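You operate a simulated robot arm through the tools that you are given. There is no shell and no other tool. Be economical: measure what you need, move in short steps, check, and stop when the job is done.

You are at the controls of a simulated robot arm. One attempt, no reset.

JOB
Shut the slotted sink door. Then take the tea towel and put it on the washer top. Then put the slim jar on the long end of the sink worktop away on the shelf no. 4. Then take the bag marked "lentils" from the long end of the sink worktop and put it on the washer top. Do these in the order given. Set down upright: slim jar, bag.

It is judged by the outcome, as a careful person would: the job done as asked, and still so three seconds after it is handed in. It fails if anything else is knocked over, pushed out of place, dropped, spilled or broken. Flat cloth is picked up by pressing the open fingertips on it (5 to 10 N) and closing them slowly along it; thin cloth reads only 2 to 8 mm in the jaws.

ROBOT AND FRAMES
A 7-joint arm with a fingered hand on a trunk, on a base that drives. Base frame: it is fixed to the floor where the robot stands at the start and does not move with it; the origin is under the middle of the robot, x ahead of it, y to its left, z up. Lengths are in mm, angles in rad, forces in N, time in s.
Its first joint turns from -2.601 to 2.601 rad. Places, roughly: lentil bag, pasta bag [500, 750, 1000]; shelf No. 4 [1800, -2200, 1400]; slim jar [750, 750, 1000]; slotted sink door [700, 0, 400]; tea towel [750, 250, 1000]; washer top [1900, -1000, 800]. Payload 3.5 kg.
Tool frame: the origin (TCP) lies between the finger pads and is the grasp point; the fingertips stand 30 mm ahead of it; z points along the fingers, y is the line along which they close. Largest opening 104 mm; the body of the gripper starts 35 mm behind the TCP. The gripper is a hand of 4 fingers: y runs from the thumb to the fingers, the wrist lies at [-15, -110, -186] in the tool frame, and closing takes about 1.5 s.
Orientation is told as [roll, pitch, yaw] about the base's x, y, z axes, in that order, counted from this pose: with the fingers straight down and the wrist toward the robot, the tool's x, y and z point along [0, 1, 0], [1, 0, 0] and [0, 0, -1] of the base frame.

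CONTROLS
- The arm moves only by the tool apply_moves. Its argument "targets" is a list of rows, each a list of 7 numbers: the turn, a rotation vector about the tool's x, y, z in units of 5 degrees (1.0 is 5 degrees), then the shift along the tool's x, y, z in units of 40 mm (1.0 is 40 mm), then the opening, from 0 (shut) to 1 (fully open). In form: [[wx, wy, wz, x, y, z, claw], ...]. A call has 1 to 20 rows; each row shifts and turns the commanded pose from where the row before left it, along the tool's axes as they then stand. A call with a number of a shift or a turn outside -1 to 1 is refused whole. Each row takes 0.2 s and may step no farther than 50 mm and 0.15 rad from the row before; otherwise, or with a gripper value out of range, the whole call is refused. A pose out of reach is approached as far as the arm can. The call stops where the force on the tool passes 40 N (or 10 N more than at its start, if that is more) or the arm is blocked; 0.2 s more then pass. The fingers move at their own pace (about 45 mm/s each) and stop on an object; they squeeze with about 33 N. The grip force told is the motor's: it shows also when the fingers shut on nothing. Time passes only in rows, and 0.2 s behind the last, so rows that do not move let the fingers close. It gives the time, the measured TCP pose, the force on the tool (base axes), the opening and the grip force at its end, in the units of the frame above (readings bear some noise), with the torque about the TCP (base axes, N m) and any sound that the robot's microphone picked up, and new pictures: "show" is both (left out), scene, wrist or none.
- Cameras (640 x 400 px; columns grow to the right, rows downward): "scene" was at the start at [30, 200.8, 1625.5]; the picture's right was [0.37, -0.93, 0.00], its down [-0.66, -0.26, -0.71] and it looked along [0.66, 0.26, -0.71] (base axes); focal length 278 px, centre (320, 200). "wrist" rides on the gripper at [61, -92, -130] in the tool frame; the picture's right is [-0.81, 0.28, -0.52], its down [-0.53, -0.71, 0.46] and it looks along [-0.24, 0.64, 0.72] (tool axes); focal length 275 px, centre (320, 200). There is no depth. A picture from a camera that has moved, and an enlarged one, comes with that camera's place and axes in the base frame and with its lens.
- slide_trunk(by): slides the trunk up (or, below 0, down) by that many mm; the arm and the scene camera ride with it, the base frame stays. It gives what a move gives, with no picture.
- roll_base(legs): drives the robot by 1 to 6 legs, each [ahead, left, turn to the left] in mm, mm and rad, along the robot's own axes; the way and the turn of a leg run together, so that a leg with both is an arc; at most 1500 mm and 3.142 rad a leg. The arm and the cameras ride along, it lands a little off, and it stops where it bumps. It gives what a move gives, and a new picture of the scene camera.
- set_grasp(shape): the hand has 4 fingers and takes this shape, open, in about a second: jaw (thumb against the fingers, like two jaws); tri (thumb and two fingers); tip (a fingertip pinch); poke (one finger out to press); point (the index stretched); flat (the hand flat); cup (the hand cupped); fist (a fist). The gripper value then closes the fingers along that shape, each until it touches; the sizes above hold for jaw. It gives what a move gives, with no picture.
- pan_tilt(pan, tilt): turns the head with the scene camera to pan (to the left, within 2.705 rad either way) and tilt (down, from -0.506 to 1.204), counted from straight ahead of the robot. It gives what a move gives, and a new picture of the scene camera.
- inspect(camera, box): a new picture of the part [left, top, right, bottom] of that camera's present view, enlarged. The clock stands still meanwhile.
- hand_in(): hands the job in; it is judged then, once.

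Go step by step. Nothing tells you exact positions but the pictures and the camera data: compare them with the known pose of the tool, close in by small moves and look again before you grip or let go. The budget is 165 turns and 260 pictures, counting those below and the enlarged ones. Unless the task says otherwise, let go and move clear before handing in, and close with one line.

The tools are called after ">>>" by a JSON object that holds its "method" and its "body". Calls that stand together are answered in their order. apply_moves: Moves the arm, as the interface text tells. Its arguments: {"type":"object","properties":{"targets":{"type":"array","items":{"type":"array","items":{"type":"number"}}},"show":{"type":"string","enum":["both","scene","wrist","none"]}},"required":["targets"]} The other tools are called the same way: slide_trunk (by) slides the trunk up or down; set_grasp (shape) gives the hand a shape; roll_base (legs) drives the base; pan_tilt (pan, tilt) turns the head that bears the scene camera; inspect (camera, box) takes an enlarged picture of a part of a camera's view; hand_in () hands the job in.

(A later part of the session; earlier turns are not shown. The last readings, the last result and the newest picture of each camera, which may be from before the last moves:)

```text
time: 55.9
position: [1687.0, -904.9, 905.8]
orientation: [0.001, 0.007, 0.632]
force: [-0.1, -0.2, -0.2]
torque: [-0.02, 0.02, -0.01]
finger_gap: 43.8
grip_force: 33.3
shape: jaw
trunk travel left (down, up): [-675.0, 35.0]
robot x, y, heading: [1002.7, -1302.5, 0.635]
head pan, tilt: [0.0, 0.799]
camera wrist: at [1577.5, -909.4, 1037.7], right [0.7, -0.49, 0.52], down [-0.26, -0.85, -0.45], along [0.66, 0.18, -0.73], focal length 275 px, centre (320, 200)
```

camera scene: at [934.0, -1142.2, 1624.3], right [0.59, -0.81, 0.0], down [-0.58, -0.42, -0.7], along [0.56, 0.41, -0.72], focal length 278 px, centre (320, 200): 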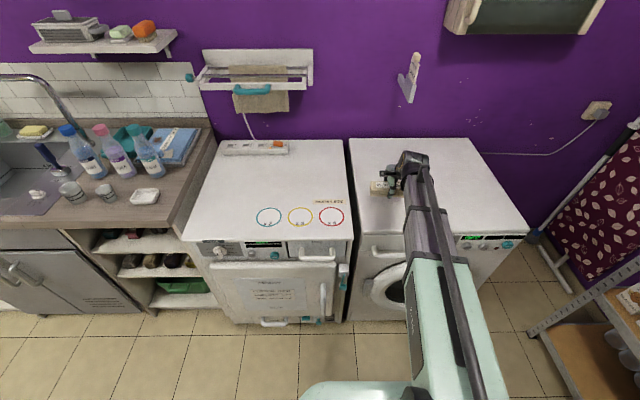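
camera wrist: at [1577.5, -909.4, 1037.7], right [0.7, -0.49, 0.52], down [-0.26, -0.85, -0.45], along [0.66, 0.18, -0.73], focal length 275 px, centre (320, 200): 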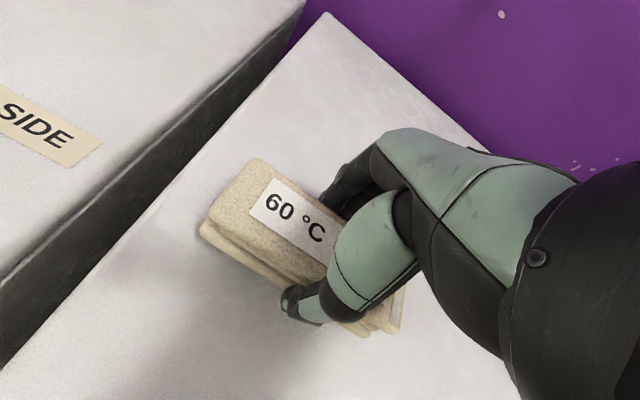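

Not yet down, and the towel is close to the left edge; I'll shift 50 mm right and keep lowering.

>>> {"method": "apply_moves", "body": {"targets": [[0, 0, 0, -0.6, 0, 0, 0], [0, 0, 0, -0.6, 0, 0, 0], [0, 0, 0, 0, 0, 0.2, 0], [0, 0, 0, 0, 0, 0.2, 0]], "show": "wrist"}}

```text
time: 56.9
position: [1716.3, -944.0, 890.8]
orientation: [0.001, 0.008, 0.635]
force: [-0.6, 0.2, -1.0]
torque: [-0.03, 0.03, -0.02]
finger_gap: 43.7
grip_force: 32.7
shape: jaw
trunk travel left (down, up): [-675.0, 35.0]
robot x, y, heading: [1009.1, -1300.4, 0.632]
head pan, tilt: [0.0, 0.799]
camera wrist: at [1607.0, -948.2, 1023.0], right [0.7, -0.49, 0.52], down [-0.26, -0.85, -0.45], along [0.66, 0.18, -0.73], focal length 275 px, centre (320, 200)
```

wrist: 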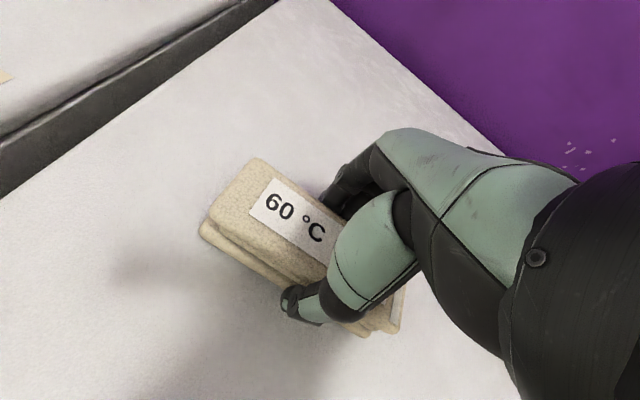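

>>> {"method": "apply_moves", "body": {"targets": [[0, 0, 0, 0, 0, 0.15, 0], [0, 0, 0, 0, 0, 0.15, 0], [0, 0, 0, 0, 0, 0.15, 0]], "show": "wrist"}}

```text
time: 57.7
position: [1715.8, -943.3, 880.9]
orientation: [0.001, -0.007, 0.631]
force: [-5.1, -2.3, 25.7]
torque: [-0.25, 0.34, 0.04]
finger_gap: 45.2
grip_force: 33.2
shape: jaw
trunk travel left (down, up): [-675.0, 35.0]
robot x, y, heading: [1008.9, -1299.1, 0.639]
head pan, tilt: [0.0, 0.799]
stopped in row 3: the force on the tool passed its limit (the readings are from after the stop); the commanded pose is now the measured one
camera wrist: at [1605.8, -948.2, 1012.5], right [0.7, -0.49, 0.52], down [-0.26, -0.85, -0.46], along [0.67, 0.19, -0.72], focal length 275 px, centre (320, 200)
```

wrist: 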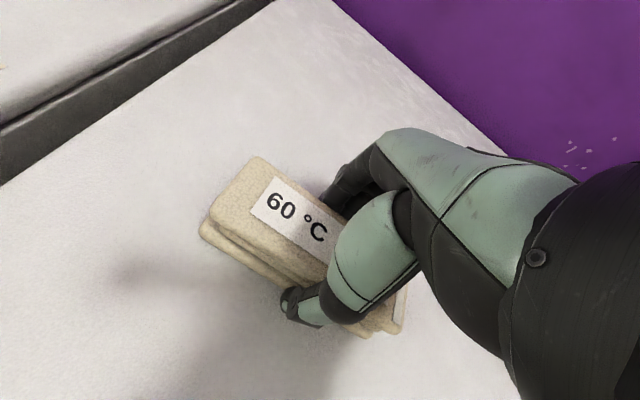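

Contact with the washer top (about z 852). I'll ease up, open, and lift away.

>>> {"method": "apply_moves", "body": {"targets": [[0, 0, 0, 0, 0, -0.08, 0], [0, 0, 0, 0, 0, 0, 0.3], [0, 0, 0, 0, 0, 0, 0.7], [0, 0, 0, 0, 0, 0, 1], [0, 0, 0, 0, 0, 0, 1], [0, 0, 0, 0, 0, 0, 1], [0, 0, 0, 0, 0, 0, 1], [0, 0, 0, 0, 0, -0.4, 1], [0, 0, 0, 0, 0, -0.8, 1], [0, 0, 0, 0, 0, -1, 1], [0, 0, 0, 0, 0, -1, 1], [0, 0, 0, 0, 0, -1, 1], [0, 0, 0, 0, 0, -1, 1], [0, 0, 0, 0, 0, -1, 1]], "show": "wrist"}}

```text
time: 60.7
position: [1719.8, -942.1, 1130.4]
orientation: [0.001, -0.003, 0.631]
force: [0.5, 0.0, -0.3]
torque: [-0.02, 0.03, 0.0]
finger_gap: 103.7
grip_force: 0.1
shape: jaw
trunk travel left (down, up): [-675.0, 35.0]
robot x, y, heading: [1007.8, -1303.8, 0.634]
head pan, tilt: [0.0, 0.799]
camera wrist: at [1609.4, -945.6, 1261.4], right [0.7, -0.49, 0.52], down [-0.26, -0.85, -0.46], along [0.66, 0.18, -0.72], focal length 275 px, centre (320, 200)
```

wrist: 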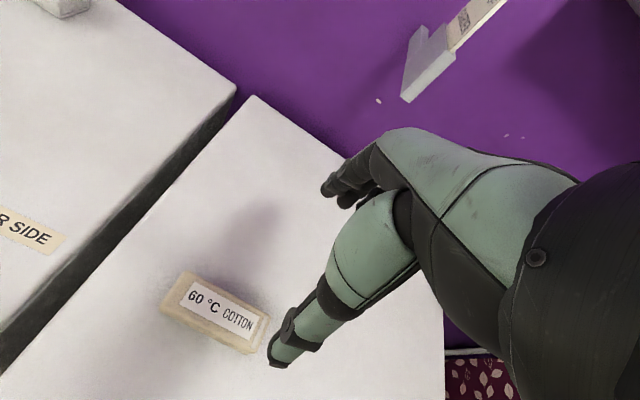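

The towel lies flat on the washer. While here I'll study shelf No. 4 for a free spot.

>>> {"method": "pan_tilt", "body": {"pan": -1.35, "tilt": 0.3}}

>>> {"method": "inspect", "body": {"camera": "scene", "box": [200, 80, 480, 270]}}

```text
time: 62.2
position: [1720.0, -941.6, 1128.3]
orientation: [0.0, -0.002, 0.633]
force: [-1.0, 0.4, 0.0]
torque: [0.04, -0.02, 0.0]
finger_gap: 103.8
grip_force: 0.0
shape: jaw
trunk travel left (down, up): [-675.0, 35.0]
robot x, y, heading: [1011.2, -1302.8, 0.633]
head pan, tilt: [-1.349, 0.3]
camera scene: at [939.3, -1251.3, 1668.6], right [-0.66, -0.75, 0.0], down [-0.22, 0.19, -0.96], along [0.72, -0.63, -0.3], focal length 278 px, centre (320, 200)
```

scene: 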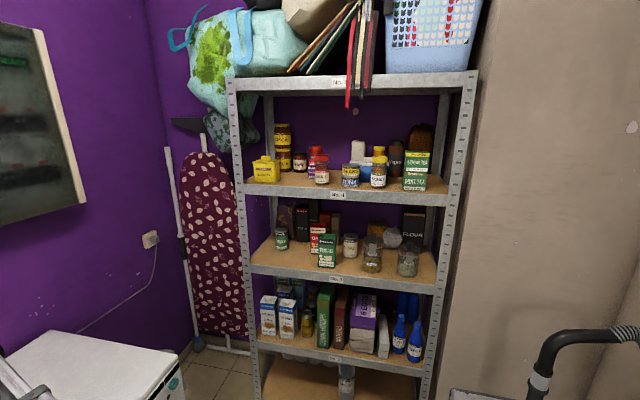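

```text
2.11 times, centred on (340, 175) of scene
camera zoom: at [939.3, -1251.3, 1668.6], right [-0.66, -0.75, 0.0], down [-0.22, 0.19, -0.96], along [0.72, -0.63, -0.3], focal length 585 px, centre (278, 253)
```

zoom: 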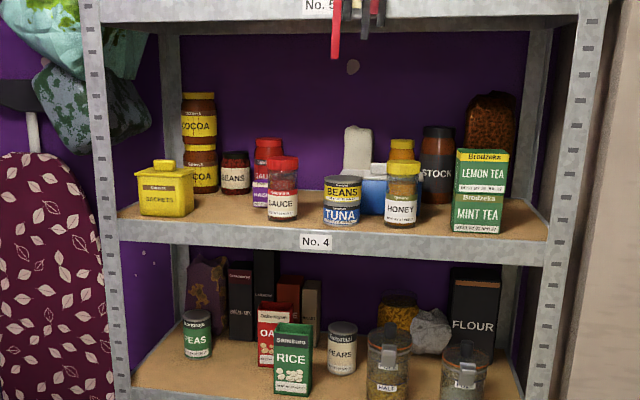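

Shelf No. 4's board is at about z 1357, front at u≈2685, with a free gap between the yellow biscuits box and the sauce jar at n≈400. I'll test how high the arm reaches with the tool pointing down.

>>> {"method": "apply_moves", "body": {"targets": [[0, 0, 0, 0, -1, 0, 1], [0, 0, 0, 0, -1, 0, 1], [0, 0, 0, 0, -1, 0, 1], [0, 0, 0, 0, 0, -1, 1], [0, 0, 0, 0, 0, -1, 1], [0, 0, 0, 0, 0, -1, 1], [0, 0, 0, 0, 0, -1, 1], [0, 0, 0, 0, 0, -1, 1], [0, 0, 0, 0, 0, -1, 1], [0, 0, 0, 0, 0, -1, 1], [0, 0, 0, 0, 0, -1, 1], [0, 0, 0, 0, 0, -1, 1], [0, 0, 0, 0, 0, -1, 1], [0, 0, 0, 0, 0, 0, 1]], "show": "none"}}

```text
time: 65.2
position: [1618.2, -1015.2, 1532.6]
orientation: [0.0, -0.002, 0.633]
force: [-0.4, -0.7, 0.1]
torque: [0.0, -0.03, 0.0]
finger_gap: 103.7
grip_force: 0.1
shape: jaw
trunk travel left (down, up): [-675.0, 35.0]
robot x, y, heading: [1005.7, -1302.5, 0.63]
head pan, tilt: [-1.349, 0.3]
```

Tool-down works up to z 1530, so I can place from above. Now back to the jar: lower the hand to a travelling height and strafe left to the drainer.

>>> {"method": "roll_base", "body": {"legs": [[0, 1000, 0], [0, 800, 0]]}}

>>> {"method": "pan_tilt", "body": {"pan": 0.0, "tilt": 0.8}}

```text
time: 74.2
position: [578.5, 438.8, 1532.0]
orientation: [0.001, -0.001, 0.61]
force: [-0.2, 0.7, -0.3]
torque: [-0.04, -0.04, 0.01]
finger_gap: 103.8
grip_force: 0.0
shape: jaw
trunk travel left (down, up): [-675.0, 35.0]
robot x, y, heading: [-37.8, 162.2, 0.616]
head pan, tilt: [-1.349, 0.3]
camera scene: at [-103.9, 215.6, 1668.6], right [-0.67, -0.74, 0.0], down [-0.22, 0.2, -0.96], along [0.71, -0.64, -0.3], focal length 278 px, centre (320, 200)
```

scene: 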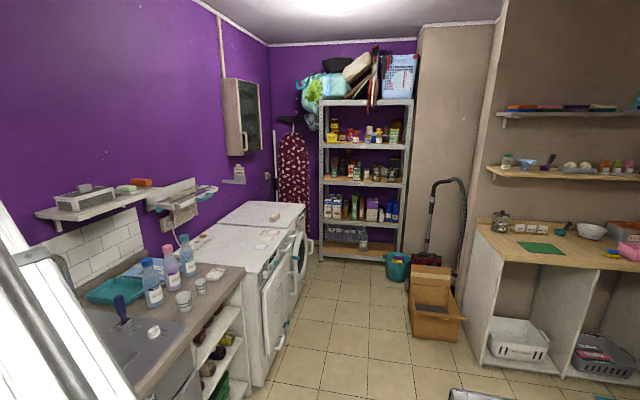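

```text
time: 75.8
position: [580.1, 439.2, 1532.5]
orientation: [0.0, -0.001, 0.611]
force: [0.6, -0.9, -0.3]
torque: [0.03, -0.01, -0.03]
finger_gap: 104.0
grip_force: 0.0
shape: jaw
trunk travel left (down, up): [-675.0, 35.0]
robot x, y, heading: [-38.2, 163.8, 0.609]
head pan, tilt: [0.0, 0.799]
camera scene: at [-106.7, 324.2, 1624.3], right [0.57, -0.82, 0.0], down [-0.59, -0.41, -0.7], along [0.57, 0.4, -0.72], focal length 278 px, centre (320, 200)
```

scene: 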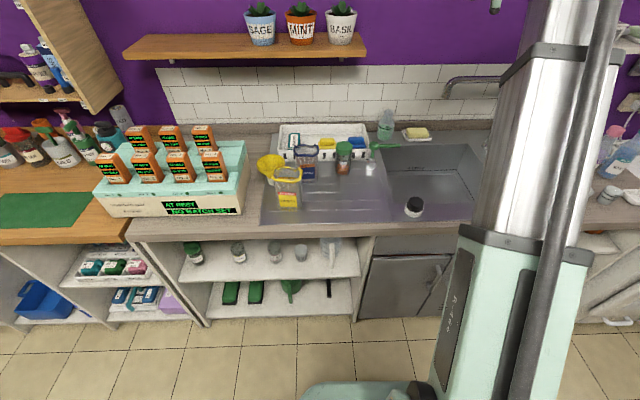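

The jar is at about (638, 734). I'll lower the hand to about z 1250, then move the base ahead and left and straighten the heading.

>>> {"method": "apply_moves", "body": {"targets": [[0, 0, 0, 0, 0, 1, 1], [0, 0, 0, 0, 0, 1, 1], [0, 0, 0, 0, 0, 1, 1], [0, 0, 0, 0, 0, 1, 1], [0, 0, 0, 0, 0, 1, 1], [0, 0, 0, 0, 0, 1, 1], [0, 0, 0, 0, 0, 1, 1]], "show": "none"}}

>>> {"method": "roll_base", "body": {"legs": [[90, 60, 0.024]]}}

>>> {"method": "apply_moves", "body": {"targets": [[0, 0, 0, 1, 0, 0, 1], [0, 0, 0, 1, 0, 0, 1], [0, 0, 0, 1, 0, 0, 1]], "show": "wrist"}}

```text
time: 77.3
position: [582.9, 439.5, 1252.6]
orientation: [0.0, -0.001, 0.611]
force: [0.0, -0.7, -0.1]
torque: [0.02, -0.01, 0.01]
finger_gap: 103.5
grip_force: 0.1
shape: jaw
trunk travel left (down, up): [-675.0, 35.0]
robot x, y, heading: [-42.1, 164.4, 0.612]
head pan, tilt: [0.0, 0.799]
```

```text
time: 78.5
position: [617.9, 556.6, 1251.7]
orientation: [0.0, 0.0, 0.635]
force: [-0.1, 0.3, 0.2]
torque: [0.0, -0.01, -0.01]
finger_gap: 103.8
grip_force: 0.1
shape: jaw
trunk travel left (down, up): [-675.0, 35.0]
robot x, y, heading: [0.0, 261.6, 0.637]
head pan, tilt: [0.0, 0.799]
camera scene: at [-69.9, 425.2, 1624.1], right [0.59, -0.8, 0.0], down [-0.58, -0.43, -0.7], along [0.56, 0.41, -0.72], focal length 278 px, centre (320, 200)
```

scene: 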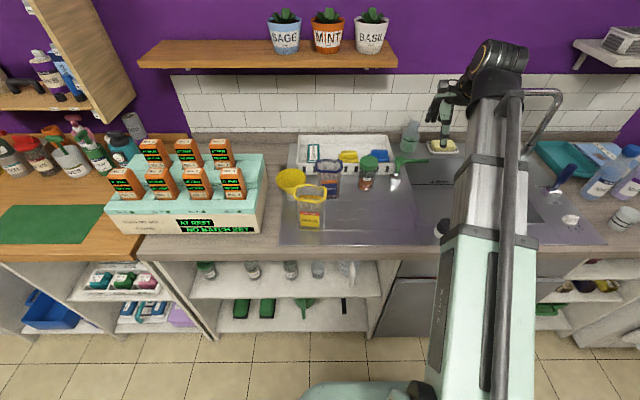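

```text
time: 79.3
position: [545.5, 649.0, 1252.9]
orientation: [0.001, -0.002, 0.633]
force: [-0.3, -0.7, -0.5]
torque: [0.02, -0.01, -0.02]
finger_gap: 103.8
grip_force: 0.0
shape: jaw
trunk travel left (down, up): [-675.0, 35.0]
robot x, y, heading: [1.9, 266.0, 0.631]
head pan, tilt: [0.0, 0.799]
camera wrist: at [435.3, 643.8, 1383.8], right [0.7, -0.49, 0.52], down [-0.26, -0.85, -0.46], along [0.66, 0.19, -0.72], focal length 275 px, centre (320, 200)
```

wrist: 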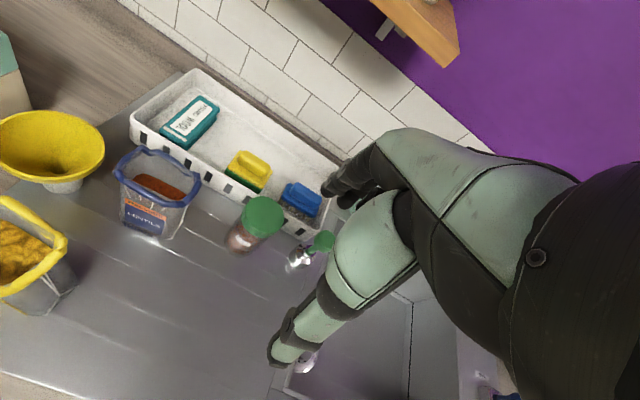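

Jar stands at about (642, 743), lid at z≈1035. I'll move above it and down to just over the lid to check alignment.

>>> {"method": "apply_moves", "body": {"targets": [[0, 0, 0, 0.25, 0.85, 0, 1], [0, 0, 0, 0.25, 0.85, 0, 1], [0, 0, 0, 0, 0.85, 0, 1], [0, 0, 0, 0, 0.8, 0, 1], [0, 0, 0, 0, 0, 1, 1], [0, 0, 0, 0, 0, 1, 1], [0, 0, 0, 0, 0, 1, 1], [0, 0, 0, 0, 0, 1, 1], [0, 0, 0, 0, 0, 0, 1]]}}

```text
time: 81.3
position: [641.9, 749.7, 1092.1]
orientation: [0.0, -0.001, 0.635]
force: [-0.6, -0.4, 0.2]
torque: [-0.01, 0.02, -0.01]
finger_gap: 103.8
grip_force: 0.0
shape: jaw
trunk travel left (down, up): [-675.0, 35.0]
robot x, y, heading: [3.7, 260.9, 0.644]
head pan, tilt: [0.0, 0.799]
camera scene: at [-70.6, 423.5, 1624.3], right [0.59, -0.8, 0.0], down [-0.58, -0.43, -0.7], along [0.56, 0.41, -0.72], focal length 278 px, centre (320, 200)
camera wrist: at [532.1, 744.7, 1223.7], right [0.7, -0.49, 0.52], down [-0.26, -0.85, -0.46], along [0.66, 0.19, -0.72], focal length 275 px, centre (320, 200)
```

scene: 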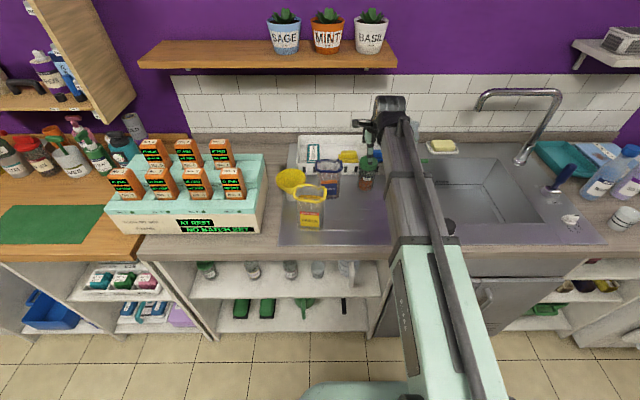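
wrist: 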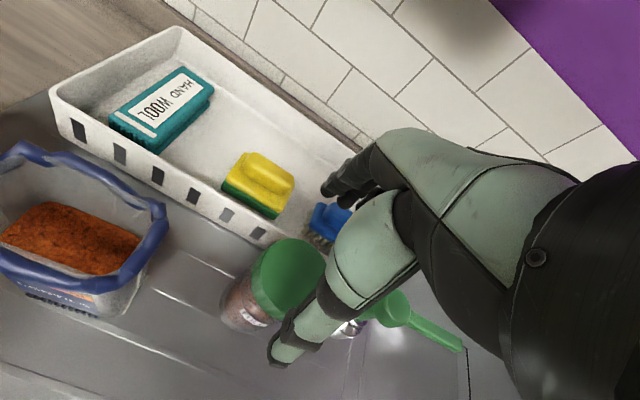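

Well aligned over the lid (within about 6 mm). Going down around it.

>>> {"method": "apply_moves", "body": {"targets": [[0, 0, 0, 0, -0.1, 0.6, 1], [0, 0, 0, 0, 0, 0.6, 1], [0, 0, 0, 0, 0, 0.5, 1], [0, 0, 0, 0, 0, 0.3, 1], [0, 0, 0, 0, 0, 0, 1]], "show": "wrist"}}

```text
time: 82.5
position: [639.4, 744.6, 1011.8]
orientation: [0.0, 0.0, 0.636]
force: [-0.7, 0.5, 0.5]
torque: [0.0, 0.03, -0.01]
finger_gap: 103.7
grip_force: 0.0
shape: jaw
trunk travel left (down, up): [-675.0, 35.0]
robot x, y, heading: [2.2, 267.1, 0.637]
head pan, tilt: [0.0, 0.799]
camera wrist: at [530.2, 739.8, 1143.5], right [0.7, -0.49, 0.52], down [-0.26, -0.85, -0.46], along [0.66, 0.19, -0.72], focal length 275 px, centre (320, 200)
```

wrist: 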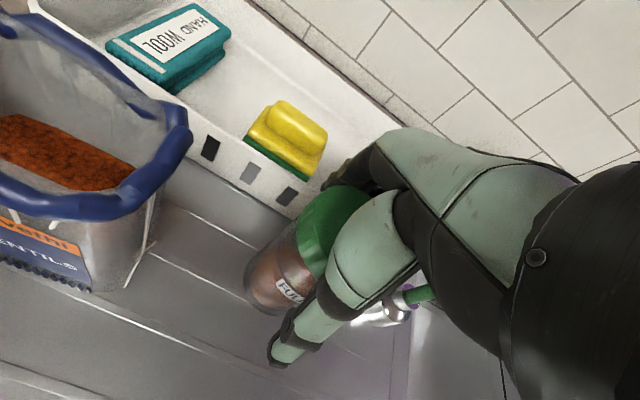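

The jar is between the fingers. Closing.

>>> {"method": "apply_moves", "body": {"targets": [[0, 0, 0, 0, 0, 0, 0.6], [0, 0, 0, 0, 0, 0, 0.4], [0, 0, 0, 0, 0, 0, 0.2], [0, 0, 0, 0, 0, 0, 0], [0, 0, 0, 0, 0, 0, 0], [0, 0, 0, 0, 0, 0, 0], [0, 0, 0, 0, 0, 0, 0]], "show": "wrist"}}

```text
time: 84.1
position: [639.5, 744.8, 1012.3]
orientation: [0.0, -0.001, 0.636]
force: [0.2, 0.3, 0.7]
torque: [0.03, 0.02, -0.02]
finger_gap: 51.5
grip_force: 33.4
shape: jaw
trunk travel left (down, up): [-675.0, 35.0]
robot x, y, heading: [0.5, 265.7, 0.643]
head pan, tilt: [0.0, 0.799]
camera wrist: at [530.3, 739.9, 1143.6], right [0.7, -0.49, 0.52], down [-0.26, -0.85, -0.46], along [0.66, 0.19, -0.72], focal length 275 px, centre (320, 200)
```

wrist: 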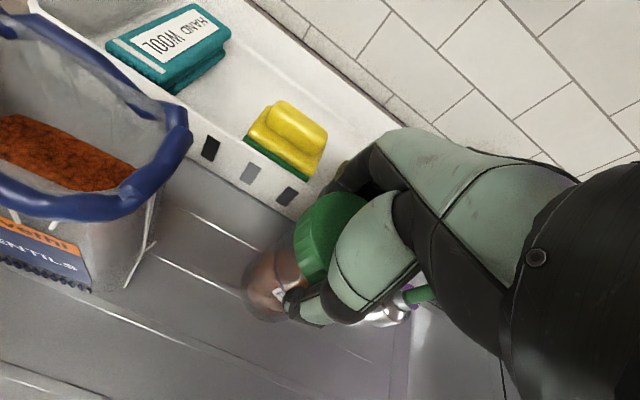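

Gripped at 51.5 mm. Lifting straight up.

>>> {"method": "apply_moves", "body": {"targets": [[0, 0, 0, 0, 0, -0.3, 0], [0, 0, 0, 0, 0, -0.5, 0], [0, 0, 0, 0, 0, -0.7, 0], [0, 0, 0, 0, 0, -0.9, 0], [0, 0, 0, 0, 0, -0.9, 0], [0, 0, 0, 0, 0, -0.9, 0], [0, 0, 0, 0, 0, -0.9, 0], [0, 0, 0, 0, 0, -0.9, 0], [0, 0, 0, 0, -0.8, 0, 0], [0, 0, 0, 0, -0.9, 0, 0], [0, 0, 0, 0, -0.9, 0, 0], [0, 0, 0, 0, -0.9, 0, 0], [0, 0, 0, 0, -0.9, 0, 0], [0, 0, 0, 0, 0, 0, 0]]}}

```text
time: 87.1
position: [495.2, 643.2, 1252.1]
orientation: [0.0, -0.003, 0.636]
force: [0.1, -0.2, -2.9]
torque: [0.03, -0.03, 0.01]
finger_gap: 51.5
grip_force: 32.9
shape: jaw
trunk travel left (down, up): [-675.0, 35.0]
robot x, y, heading: [5.8, 266.1, 0.634]
head pan, tilt: [0.0, 0.799]
camera scene: at [-70.2, 423.8, 1624.2], right [0.59, -0.8, 0.0], down [-0.58, -0.43, -0.7], along [0.56, 0.41, -0.72], focal length 278 px, centre (320, 200)
camera wrist: at [385.3, 637.9, 1382.7], right [0.7, -0.49, 0.52], down [-0.26, -0.85, -0.46], along [0.66, 0.19, -0.72], focal length 275 px, centre (320, 200)
```

scene: 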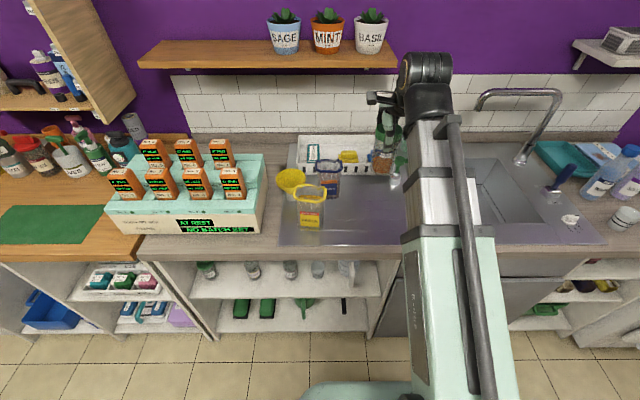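
wrist: 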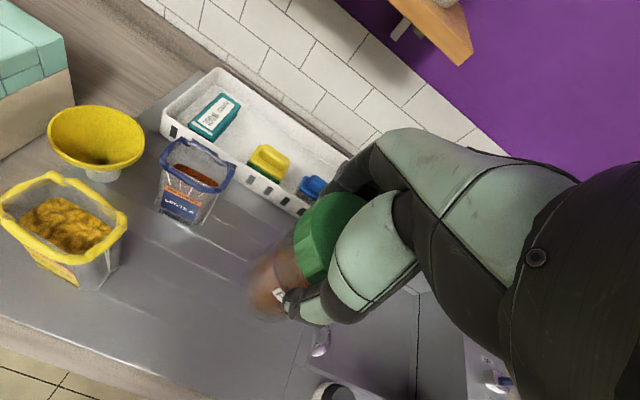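

Jar is held upright. I'll drive back from the counter, go right, and turn to face the shelving.

>>> {"method": "roll_base", "body": {"legs": [[-120, 0, 0], [0, -1450, 0], [0, 0, -1.571]]}}

```text
time: 99.1
position: [1192.2, -1475.7, 1251.8]
orientation: [0.0, -0.001, -0.904]
force: [0.1, 0.1, -3.0]
torque: [0.0, -0.02, 0.02]
finger_gap: 50.9
grip_force: 33.1
shape: jaw
trunk travel left (down, up): [-675.0, 35.0]
robot x, y, heading: [801.5, -995.5, -0.91]
head pan, tilt: [0.0, 0.799]
camera scene: at [954.5, -916.5, 1624.3], right [-0.79, -0.62, 0.0], down [-0.44, 0.56, -0.7], along [0.43, -0.55, -0.72], focal length 278 px, centre (320, 200)
```

scene: 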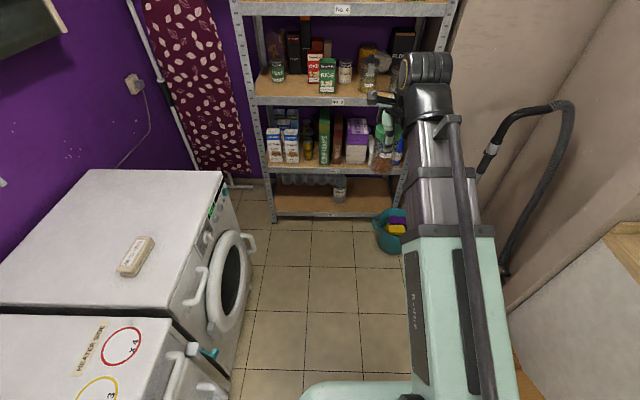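

Facing the shelving now. I'll line up and drive closer, stopping short of it.

>>> {"method": "roll_base", "body": {"legs": [[0, 0, -0.027], [0, 200, 0], [580, 0, 0]]}}

>>> {"method": "apply_moves", "body": {"targets": [[0, 0, 0, 0, 0, -1, 0], [0, 0, 0, 0, 0, -1, 0], [0, 0, 0, 0, 0, -1, 0], [0, 0, 0, 0, 0, -1, 0], [0, 0, 0, 0, 0, -1, 0], [0, 0, 0, 0, 0, -1, 0], [0, 0, 0, 0, 0, -0.5, 0]], "show": "wrist"}}

>>> {"method": "pan_tilt", "body": {"pan": 0.1, "tilt": 0.3}}

```text
time: 104.0
position: [1693.7, -1830.1, 1251.1]
orientation: [-0.001, 0.0, -0.931]
force: [0.2, 1.5, -2.2]
torque: [0.03, -0.04, 0.03]
finger_gap: 51.0
grip_force: 32.5
shape: jaw
trunk travel left (down, up): [-675.0, 35.0]
robot x, y, heading: [1315.5, -1337.5, -0.933]
head pan, tilt: [0.0, 0.799]
camera scene: at [1469.9, -1265.8, 1624.2], right [-0.8, -0.6, 0.0], down [-0.43, 0.57, -0.7], along [0.42, -0.56, -0.72], focal length 278 px, centre (320, 200)
```

scene: 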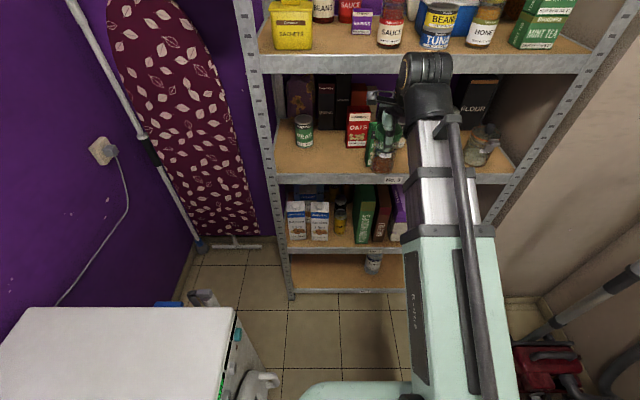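

```text
time: 105.6
position: [1692.8, -1828.9, 1514.9]
orientation: [0.0, 0.001, -0.93]
force: [-0.5, 0.7, -2.8]
torque: [0.04, -0.02, 0.02]
finger_gap: 51.0
grip_force: 32.6
shape: jaw
trunk travel left (down, up): [-675.0, 35.0]
robot x, y, heading: [1312.7, -1337.3, -0.925]
head pan, tilt: [0.0, 0.799]
camera wrist: at [1687.6, -1718.7, 1645.3], right [-0.48, -0.7, 0.52], down [-0.85, 0.25, -0.46], along [0.19, -0.66, -0.72], focal length 275 px, centre (320, 200)
```

wrist: 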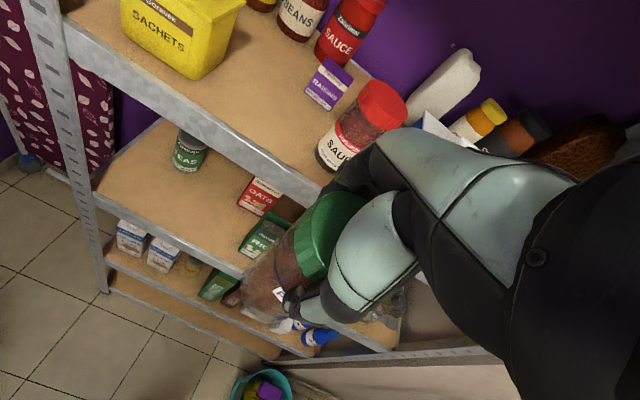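

```text
time: 106.5
position: [1694.0, -1828.5, 1512.5]
orientation: [0.0, -0.001, -0.929]
force: [0.7, 0.2, -3.2]
torque: [0.01, -0.04, 0.0]
finger_gap: 50.9
grip_force: 33.2
shape: jaw
trunk travel left (down, up): [-675.0, 35.0]
robot x, y, heading: [1310.4, -1339.3, -0.93]
head pan, tilt: [0.099, 0.3]
camera scene: at [1484.3, -1269.5, 1668.5], right [-0.74, -0.68, 0.0], down [-0.2, 0.22, -0.95], along [0.65, -0.7, -0.3], focal length 278 px, centre (320, 200)
```

scene: 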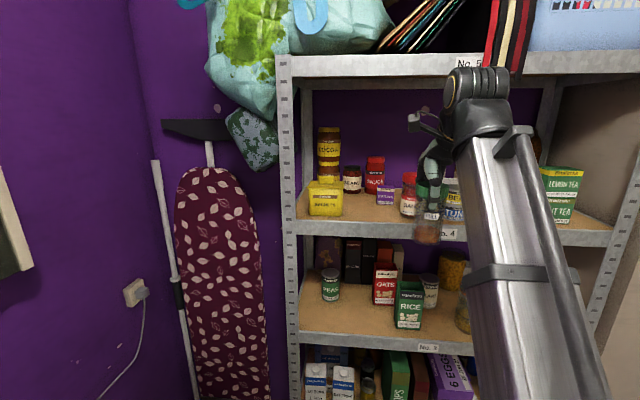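

Shelf No. 4's top is at about z 1378, front at u≈2625; the free gap is n 285–477. I'll move left and partly forward, then check.

>>> {"method": "apply_moves", "body": {"targets": [[0, 0, 0, 0.8, 0, 0, 0], [0, 0, 0, 0.8, 0, 0, 0], [0, 0, 0, 0.8, 0, 0, 0], [0, 0, 0, 0, 0.6, 0, 0], [0, 0, 0, 0, 0.6, 0, 0], [0, 0, 0, 0, 0.6, 0, 0], [0, 0, 0, 0, 0.6, 0, 0], [0, 0, 0, 0, 0, 0, 0]]}}

```text
time: 108.3
position: [1827.6, -1852.5, 1511.2]
orientation: [0.0, 0.0, -0.93]
force: [0.5, 0.3, -3.5]
torque: [0.03, -0.03, 0.0]
finger_gap: 51.0
grip_force: 33.4
shape: jaw
trunk travel left (down, up): [-675.0, 35.0]
robot x, y, heading: [1313.9, -1340.9, -0.932]
head pan, tilt: [0.099, 0.3]
camera scene: at [1484.2, -1269.3, 1668.6], right [-0.74, -0.68, 0.0], down [-0.2, 0.22, -0.96], along [0.65, -0.7, -0.3], focal length 278 px, centre (320, 200)
camera wrist: at [1822.7, -1740.8, 1641.0], right [-0.49, -0.7, 0.52], down [-0.85, 0.25, -0.46], along [0.19, -0.66, -0.72], focal length 275 px, centre (320, 200)
```

scene: 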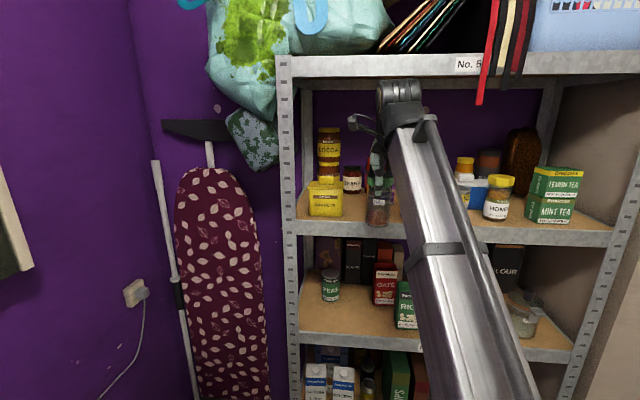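
wrist: 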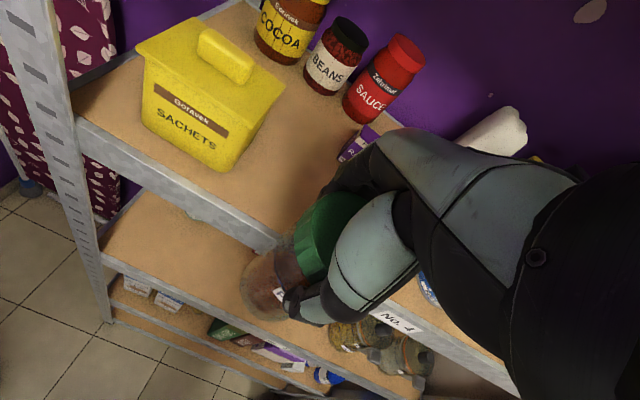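

I'll enlarge the scene to judge the jar's bottom against the shelf lip before going in.

>>> {"method": "inspect", "body": {"camera": "scene", "box": [280, 50, 480, 250]}}

```text
2.00 times, centred on (380, 150) of scene
camera zoom: at [1484.2, -1269.3, 1668.6], right [-0.74, -0.68, 0.0], down [-0.2, 0.22, -0.96], along [0.65, -0.7, -0.3], focal length 556 px, centre (200, 300)
```

zoom: 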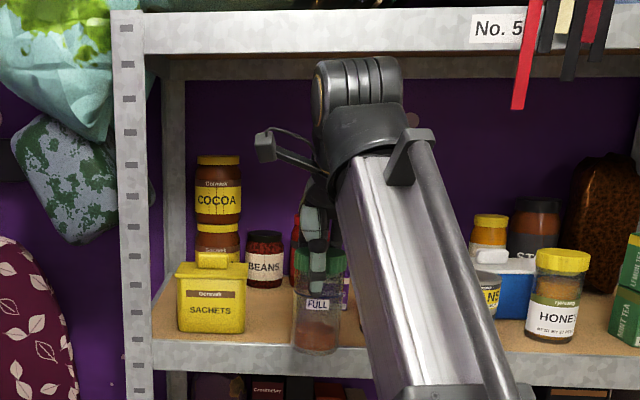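

Jar bottom clears the lip by about 25 mm and the wrist stays outside the shelf above. Going in 110 mm.

>>> {"method": "apply_moves", "body": {"targets": [[0, 0, 0, 0, 0.2, -0.2, 0], [0, 0, 0, 0, 0.5, 0, 0], [0, 0, 0, 0, 0.5, 0, 0], [0, 0, 0, 0, 0.5, 0, 0], [0, 0, 0, 0, 0.5, 0, 0], [0, 0, 0, 0, 0.5, 0, 0], [0, 0, 0, 0, 0, 0, 0]]}}

```text
time: 110.0
position: [1890.0, -1934.3, 1518.9]
orientation: [0.001, -0.004, -0.928]
force: [0.3, -0.4, -3.3]
torque: [0.01, -0.02, -0.03]
finger_gap: 50.9
grip_force: 33.1
shape: jaw
trunk travel left (down, up): [-675.0, 35.0]
robot x, y, heading: [1314.4, -1338.2, -0.93]
head pan, tilt: [0.099, 0.3]
camera scene: at [1484.2, -1269.4, 1668.6], right [-0.74, -0.68, 0.0], down [-0.2, 0.22, -0.96], along [0.65, -0.7, -0.3], focal length 278 px, centre (320, 200)
camera wrist: at [1885.5, -1823.7, 1649.5], right [-0.48, -0.7, 0.52], down [-0.85, 0.25, -0.46], along [0.19, -0.66, -0.72], focal length 275 px, centre (320, 200)
```

scene: 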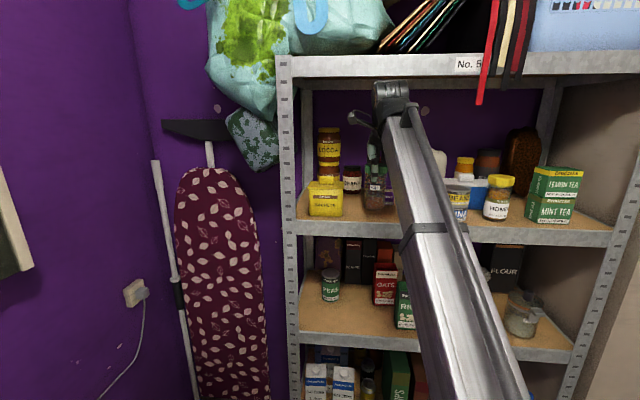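
wrist: 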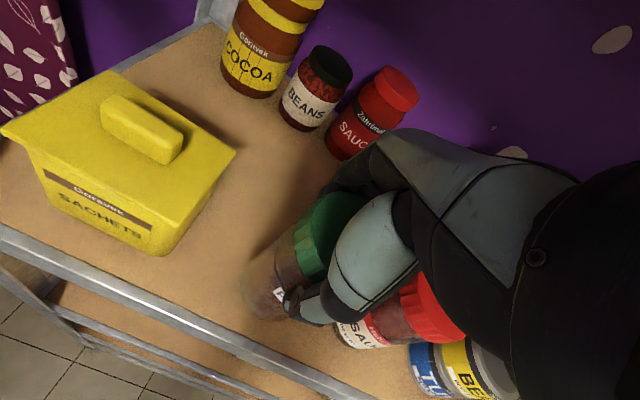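

The jar is over the board in the gap. Lowering slowly to contact.

>>> {"method": "apply_moves", "body": {"targets": [[0, 0, 0, 0, 0.1, 0.25, 0], [0, 0, 0, 0, 0.1, 0.2, 0], [0, 0, 0, 0, 0, 0.15, 0], [0, 0, 0, 0, 0, 0.1, 0], [0, 0, 0, 0, 0, 0.1, 0], [0, 0, 0, 0, 0, 0, 0]], "show": "wrist"}}

```text
time: 111.3
position: [1895.7, -1942.4, 1488.9]
orientation: [0.001, -0.002, -0.929]
force: [0.5, 0.2, 0.7]
torque: [0.03, -0.05, 0.0]
finger_gap: 50.7
grip_force: 33.0
shape: jaw
trunk travel left (down, up): [-675.0, 35.0]
robot x, y, heading: [1313.0, -1343.4, -0.929]
head pan, tilt: [0.099, 0.3]
camera wrist: at [1890.3, -1831.5, 1619.5], right [-0.49, -0.7, 0.52], down [-0.85, 0.25, -0.46], along [0.19, -0.66, -0.72], focal length 275 px, centre (320, 200)
```

wrist: 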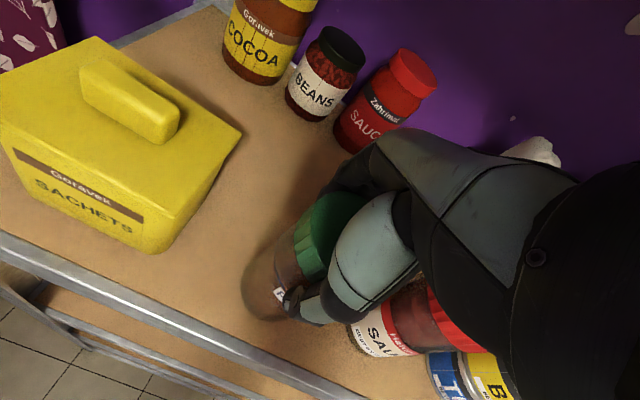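

Weight has just come off the hand, so it is touching. One slight press, then release.

>>> {"method": "apply_moves", "body": {"targets": [[0, 0, 0, 0, 0, 0.05, 0], [0, 0, 0, 0, 0, 0.03, 0], [0, 0, 0, 0, 0, 0, 0]], "show": "none"}}

```text
time: 112.2
position: [1894.8, -1941.2, 1486.2]
orientation: [0.0, -0.005, -0.932]
force: [3.3, -2.9, 24.1]
torque: [-0.21, -0.11, 0.01]
finger_gap: 51.1
grip_force: 32.7
shape: jaw
trunk travel left (down, up): [-675.0, 35.0]
robot x, y, heading: [1311.4, -1340.6, -0.931]
head pan, tilt: [0.099, 0.3]
```

Firm contact. Ease 2 mm up and open partly.

>>> {"method": "apply_moves", "body": {"targets": [[0, 0, 0, 0, 0, -0.06, 0], [0, 0, 0, 0, 0, 0, 0.2], [0, 0, 0, 0, 0, 0, 0.6], [0, 0, 0, 0, 0, 0, 0.85], [0, 0, 0, 0, 0, 0, 0.85], [0, 0, 0, 0, 0, 0, 0.85], [0, 0, 0, 0, 0, 0, 0.85]], "show": "wrist"}}

```text
time: 113.8
position: [1895.0, -1940.9, 1486.7]
orientation: [0.0, -0.002, -0.929]
force: [-0.7, 0.4, -0.2]
torque: [-0.01, -0.02, 0.01]
finger_gap: 88.0
grip_force: 0.0
shape: jaw
trunk travel left (down, up): [-675.0, 35.0]
robot x, y, heading: [1310.5, -1337.4, -0.931]
head pan, tilt: [0.099, 0.3]
camera wrist: at [1890.7, -1830.5, 1617.8], right [-0.48, -0.7, 0.52], down [-0.85, 0.25, -0.46], along [0.19, -0.66, -0.72], focal length 275 px, centre (320, 200)
```

wrist: 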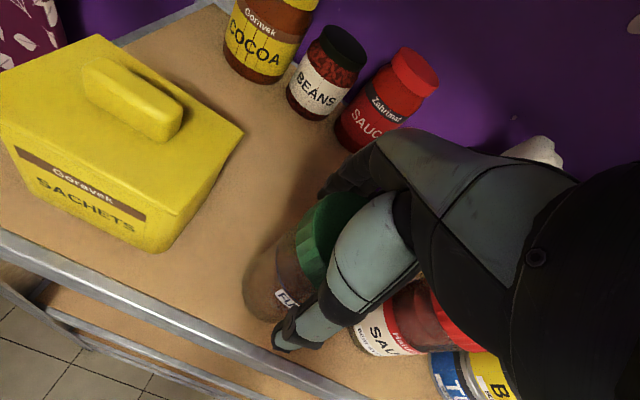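

Released and standing. I'll open fully, then lift straight up with a slight pull back and watch for contact with the shelf above.

>>> {"method": "apply_moves", "body": {"targets": [[0, 0, 0, 0, 0, 0, 1], [0, 0, 0, 0, 0, 0, 1], [0, 0, 0, 0, -0.2, 0, 1], [0, 0, 0, 0, 0, -0.3, 1], [0, 0, 0, 0, 0, -0.3, 1], [0, 0, 0, 0, 0, -0.3, 1], [0, 0, 0, 0, 0, -0.3, 1], [0, 0, 0, 0, 0, 0, 1]]}}

```text
time: 115.5
position: [1892.8, -1935.0, 1536.2]
orientation: [0.001, -0.002, -0.93]
force: [0.8, 0.7, 0.2]
torque: [-0.03, 0.02, -0.01]
finger_gap: 103.7
grip_force: 0.0
shape: jaw
trunk travel left (down, up): [-675.0, 35.0]
robot x, y, heading: [1312.4, -1337.2, -0.929]
head pan, tilt: [0.099, 0.3]
camera scene: at [1484.2, -1269.3, 1668.6], right [-0.74, -0.68, 0.0], down [-0.2, 0.22, -0.96], along [0.65, -0.7, -0.3], focal length 278 px, centre (320, 200)
camera wrist: at [1887.3, -1824.2, 1666.0], right [-0.48, -0.7, 0.52], down [-0.85, 0.25, -0.46], along [0.19, -0.66, -0.72], focal length 275 px, centre (320, 200)
```

scene: 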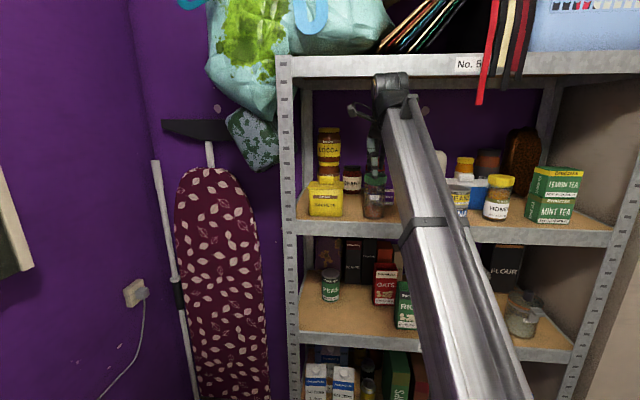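
wrist: 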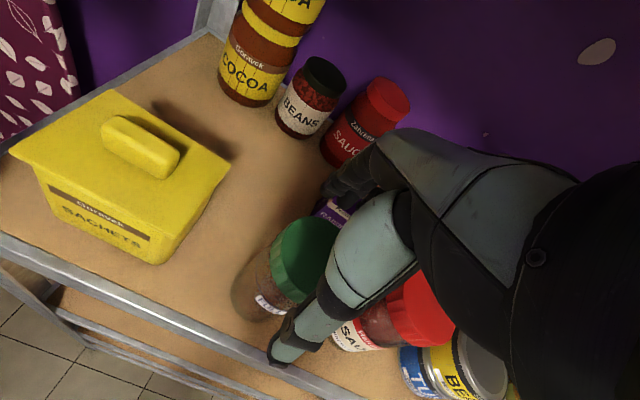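

The fingertips are about level with the lid; a little higher, then pull back.

>>> {"method": "apply_moves", "body": {"targets": [[0, 0, 0, 0, 0, -0.25, 1], [0, 0, 0, 0, 0, -0.25, 1], [0, 0, 0, 0, 0, -0.2, 1]], "show": "wrist"}}

```text
time: 116.3
position: [1891.2, -1935.2, 1563.1]
orientation: [0.001, -0.002, -0.931]
force: [0.5, -0.4, 0.1]
torque: [0.0, -0.01, 0.01]
finger_gap: 103.5
grip_force: 0.1
shape: jaw
trunk travel left (down, up): [-675.0, 35.0]
robot x, y, heading: [1310.1, -1342.2, -0.927]
head pan, tilt: [0.099, 0.3]
camera wrist: at [1885.9, -1824.5, 1693.8], right [-0.49, -0.7, 0.52], down [-0.85, 0.25, -0.46], along [0.19, -0.66, -0.72], focal length 275 px, centre (320, 200)
```

wrist: 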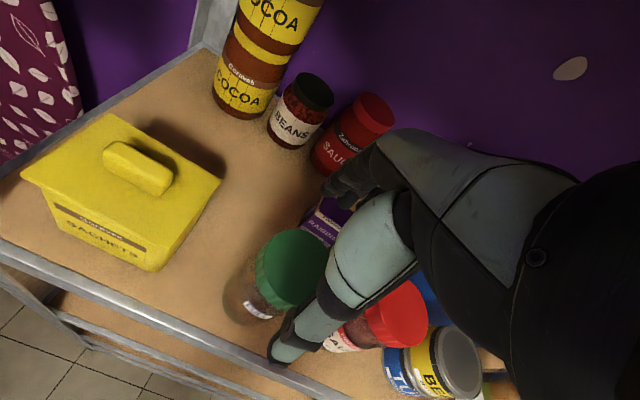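

Fingertips now clear the lid. Backing out.

>>> {"method": "apply_moves", "body": {"targets": [[0, 0, 0, 0, -0.4, 0, 1], [0, 0, 0, 0, -0.6, 0, 1], [0, 0, 0, 0, -0.8, 0, 1], [0, 0, 0, 0, -0.8, 0, 1], [0, 0, 0, 0, -1, 0, 1], [0, 0, 0, 0, -1, 0, 1]]}}

```text
time: 117.8
position: [1786.8, -1791.5, 1553.4]
orientation: [0.0, -0.003, -0.93]
force: [-0.1, -0.1, -0.4]
torque: [-0.02, -0.01, 0.02]
finger_gap: 103.6
grip_force: 0.1
shape: jaw
out of reach, approached as far as the arm can: row 6
trunk travel left (down, up): [-675.0, 35.0]
robot x, y, heading: [1312.5, -1338.8, -0.927]
head pan, tilt: [0.099, 0.3]
camera scene: at [1484.3, -1269.1, 1668.6], right [-0.74, -0.68, 0.0], down [-0.2, 0.22, -0.96], along [0.65, -0.7, -0.3], focal length 278 px, centre (320, 200)
camera wrist: at [1780.8, -1681.0, 1686.0], right [-0.49, -0.7, 0.52], down [-0.85, 0.25, -0.46], along [0.19, -0.66, -0.72], focal length 275 px, centre (320, 200)
```

scene: 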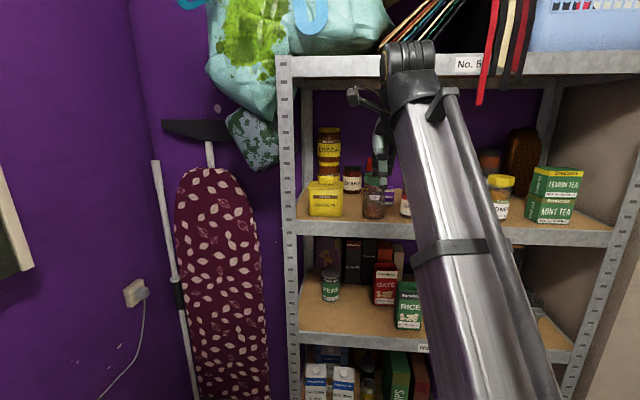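
wrist: 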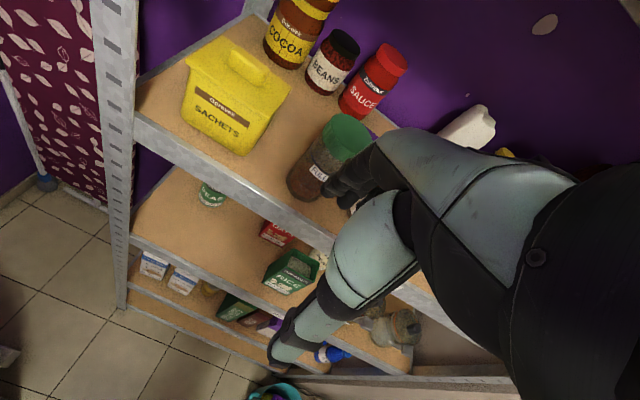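

The jar stands on shelf No. 4. I'll back away, turn to the counter and return for the lentils bag.

>>> {"method": "roll_base", "body": {"legs": [[-580, 0, 0], [0, -190, 0], [0, 0, 1.56], [0, 1450, 0]]}}

>>> {"method": "apply_moves", "body": {"targets": [[0, 0, 0, 0, 0, 1, 1], [0, 0, 0, 0, 0, 1, 1], [0, 0, 0, 0, 0, 1, 1], [0, 0, 0, 0, 0, 1, 1], [0, 0, 0, 0, 0, 1, 1], [0, 0, 0, 0, 0, 1, 1]], "show": "none"}}

>>> {"method": "pan_tilt", "body": {"pan": 0.2, "tilt": 0.75}}

```text
time: 132.8
position: [404.3, 634.4, 1554.5]
orientation: [-0.002, -0.002, 0.647]
force: [0.5, -0.1, 0.3]
torque: [0.04, 0.02, -0.01]
finger_gap: 103.9
grip_force: 0.1
shape: jaw
trunk travel left (down, up): [-675.0, 35.0]
robot x, y, heading: [-47.2, 159.2, 0.65]
head pan, tilt: [0.099, 0.3]
camera scene: at [-116.5, 331.5, 1668.6], right [0.68, -0.73, 0.0], down [-0.22, -0.2, -0.96], along [0.7, 0.65, -0.3], focal length 278 px, centre (320, 200)
```

scene: 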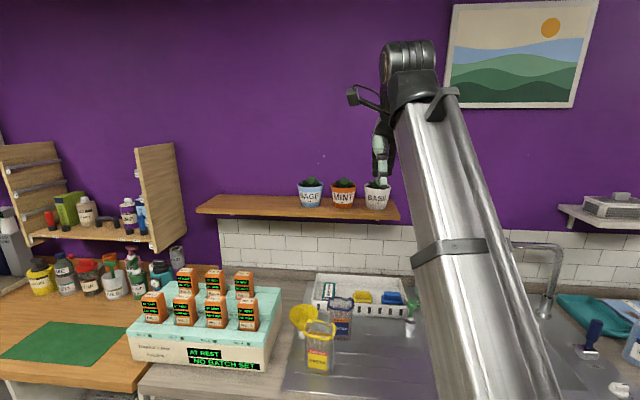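

```text
time: 134.2
position: [404.8, 630.4, 1314.8]
orientation: [0.0, -0.002, 0.645]
force: [-0.4, 0.0, -0.4]
torque: [0.05, -0.04, -0.01]
finger_gap: 103.8
grip_force: 0.0
shape: jaw
trunk travel left (down, up): [-675.0, 35.0]
robot x, y, heading: [-46.2, 159.1, 0.647]
head pan, tilt: [0.099, 0.3]
```

```text
time: 135.1
position: [404.7, 630.6, 1315.3]
orientation: [-0.002, 0.001, 0.644]
force: [-0.7, 0.2, 0.7]
torque: [0.02, 0.02, -0.02]
finger_gap: 103.9
grip_force: 0.0
shape: jaw
trunk travel left (down, up): [-675.0, 35.0]
robot x, y, heading: [-45.4, 156.6, 0.645]
head pan, tilt: [0.201, 0.75]
camera scene: at [-129.9, 330.0, 1628.3], right [0.75, -0.66, 0.0], down [-0.45, -0.51, -0.73], along [0.48, 0.55, -0.68], focal length 278 px, centre (320, 200)
```

scene: 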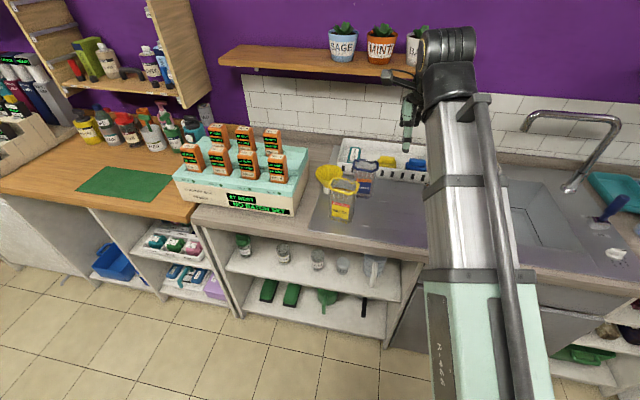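

The lentils bag (blue rim, open top) stands at roughly u −345, n 908. I'll bring the wrist camera nearer for a good fix.

>>> {"method": "apply_moves", "body": {"targets": [[0, 0, 0, 0, 0.8, 0.5, 1], [0, 0, 0, 0, 0.8, 0.5, 1], [0, 0, 0, 0, 0.8, 0.5, 1], [0, 0, 0, 0, 0, 0, 1]], "show": "both"}}

>>> {"method": "inspect", "body": {"camera": "wrist", "box": [80, 100, 340, 330]}}

>>> {"method": "inspect", "body": {"camera": "scene", "box": [300, 120, 440, 240]}}

```text
time: 136.1
position: [481.9, 693.6, 1251.6]
orientation: [0.0, -0.002, 0.645]
force: [-0.4, 0.3, -0.7]
torque: [0.02, 0.01, -0.02]
finger_gap: 103.8
grip_force: 0.0
shape: jaw
trunk travel left (down, up): [-675.0, 35.0]
robot x, y, heading: [-46.0, 162.3, 0.653]
head pan, tilt: [0.201, 0.75]
camera scene: at [-130.1, 329.9, 1628.3], right [0.75, -0.66, 0.0], down [-0.45, -0.51, -0.73], along [0.48, 0.55, -0.68], focal length 278 px, centre (320, 200)
camera wrist: at [371.3, 687.4, 1383.6], right [0.71, -0.48, 0.52], down [-0.25, -0.85, -0.46], along [0.66, 0.19, -0.72], focal length 275 px, centre (320, 200)
```

scene: 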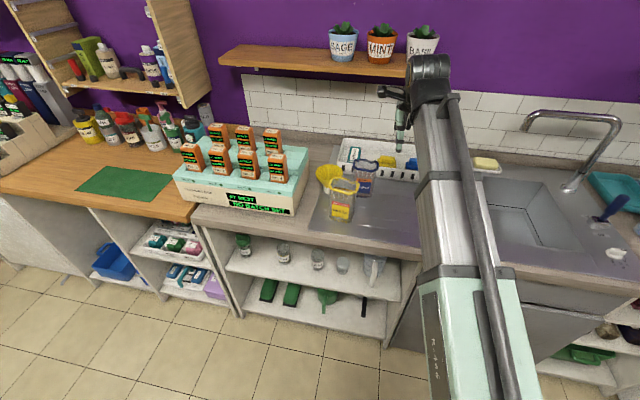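
wrist: 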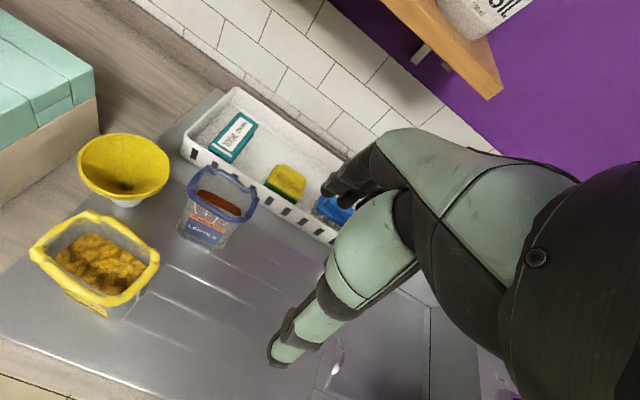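

```text
1.74 times, centred on (210, 215) of wrist
camera zoom: at [371.3, 687.4, 1383.6], right [0.71, -0.48, 0.52], down [-0.25, -0.85, -0.46], along [0.66, 0.19, -0.72], focal length 479 px, centre (511, 174)
```

zoom: 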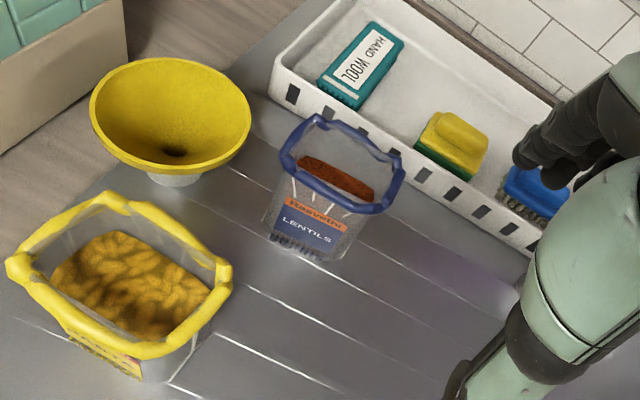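

```text
3.33 times, centred on (370, 180) of scene
camera zoom: at [-130.1, 329.9, 1628.3], right [0.75, -0.66, 0.0], down [-0.45, -0.51, -0.73], along [0.48, 0.55, -0.68], focal length 927 px, centre (153, 267)
```

zoom: 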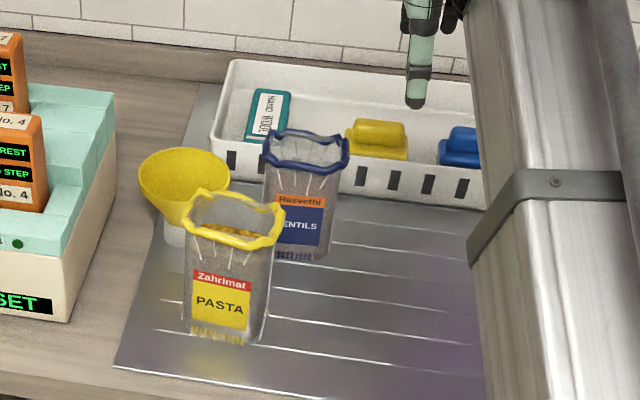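

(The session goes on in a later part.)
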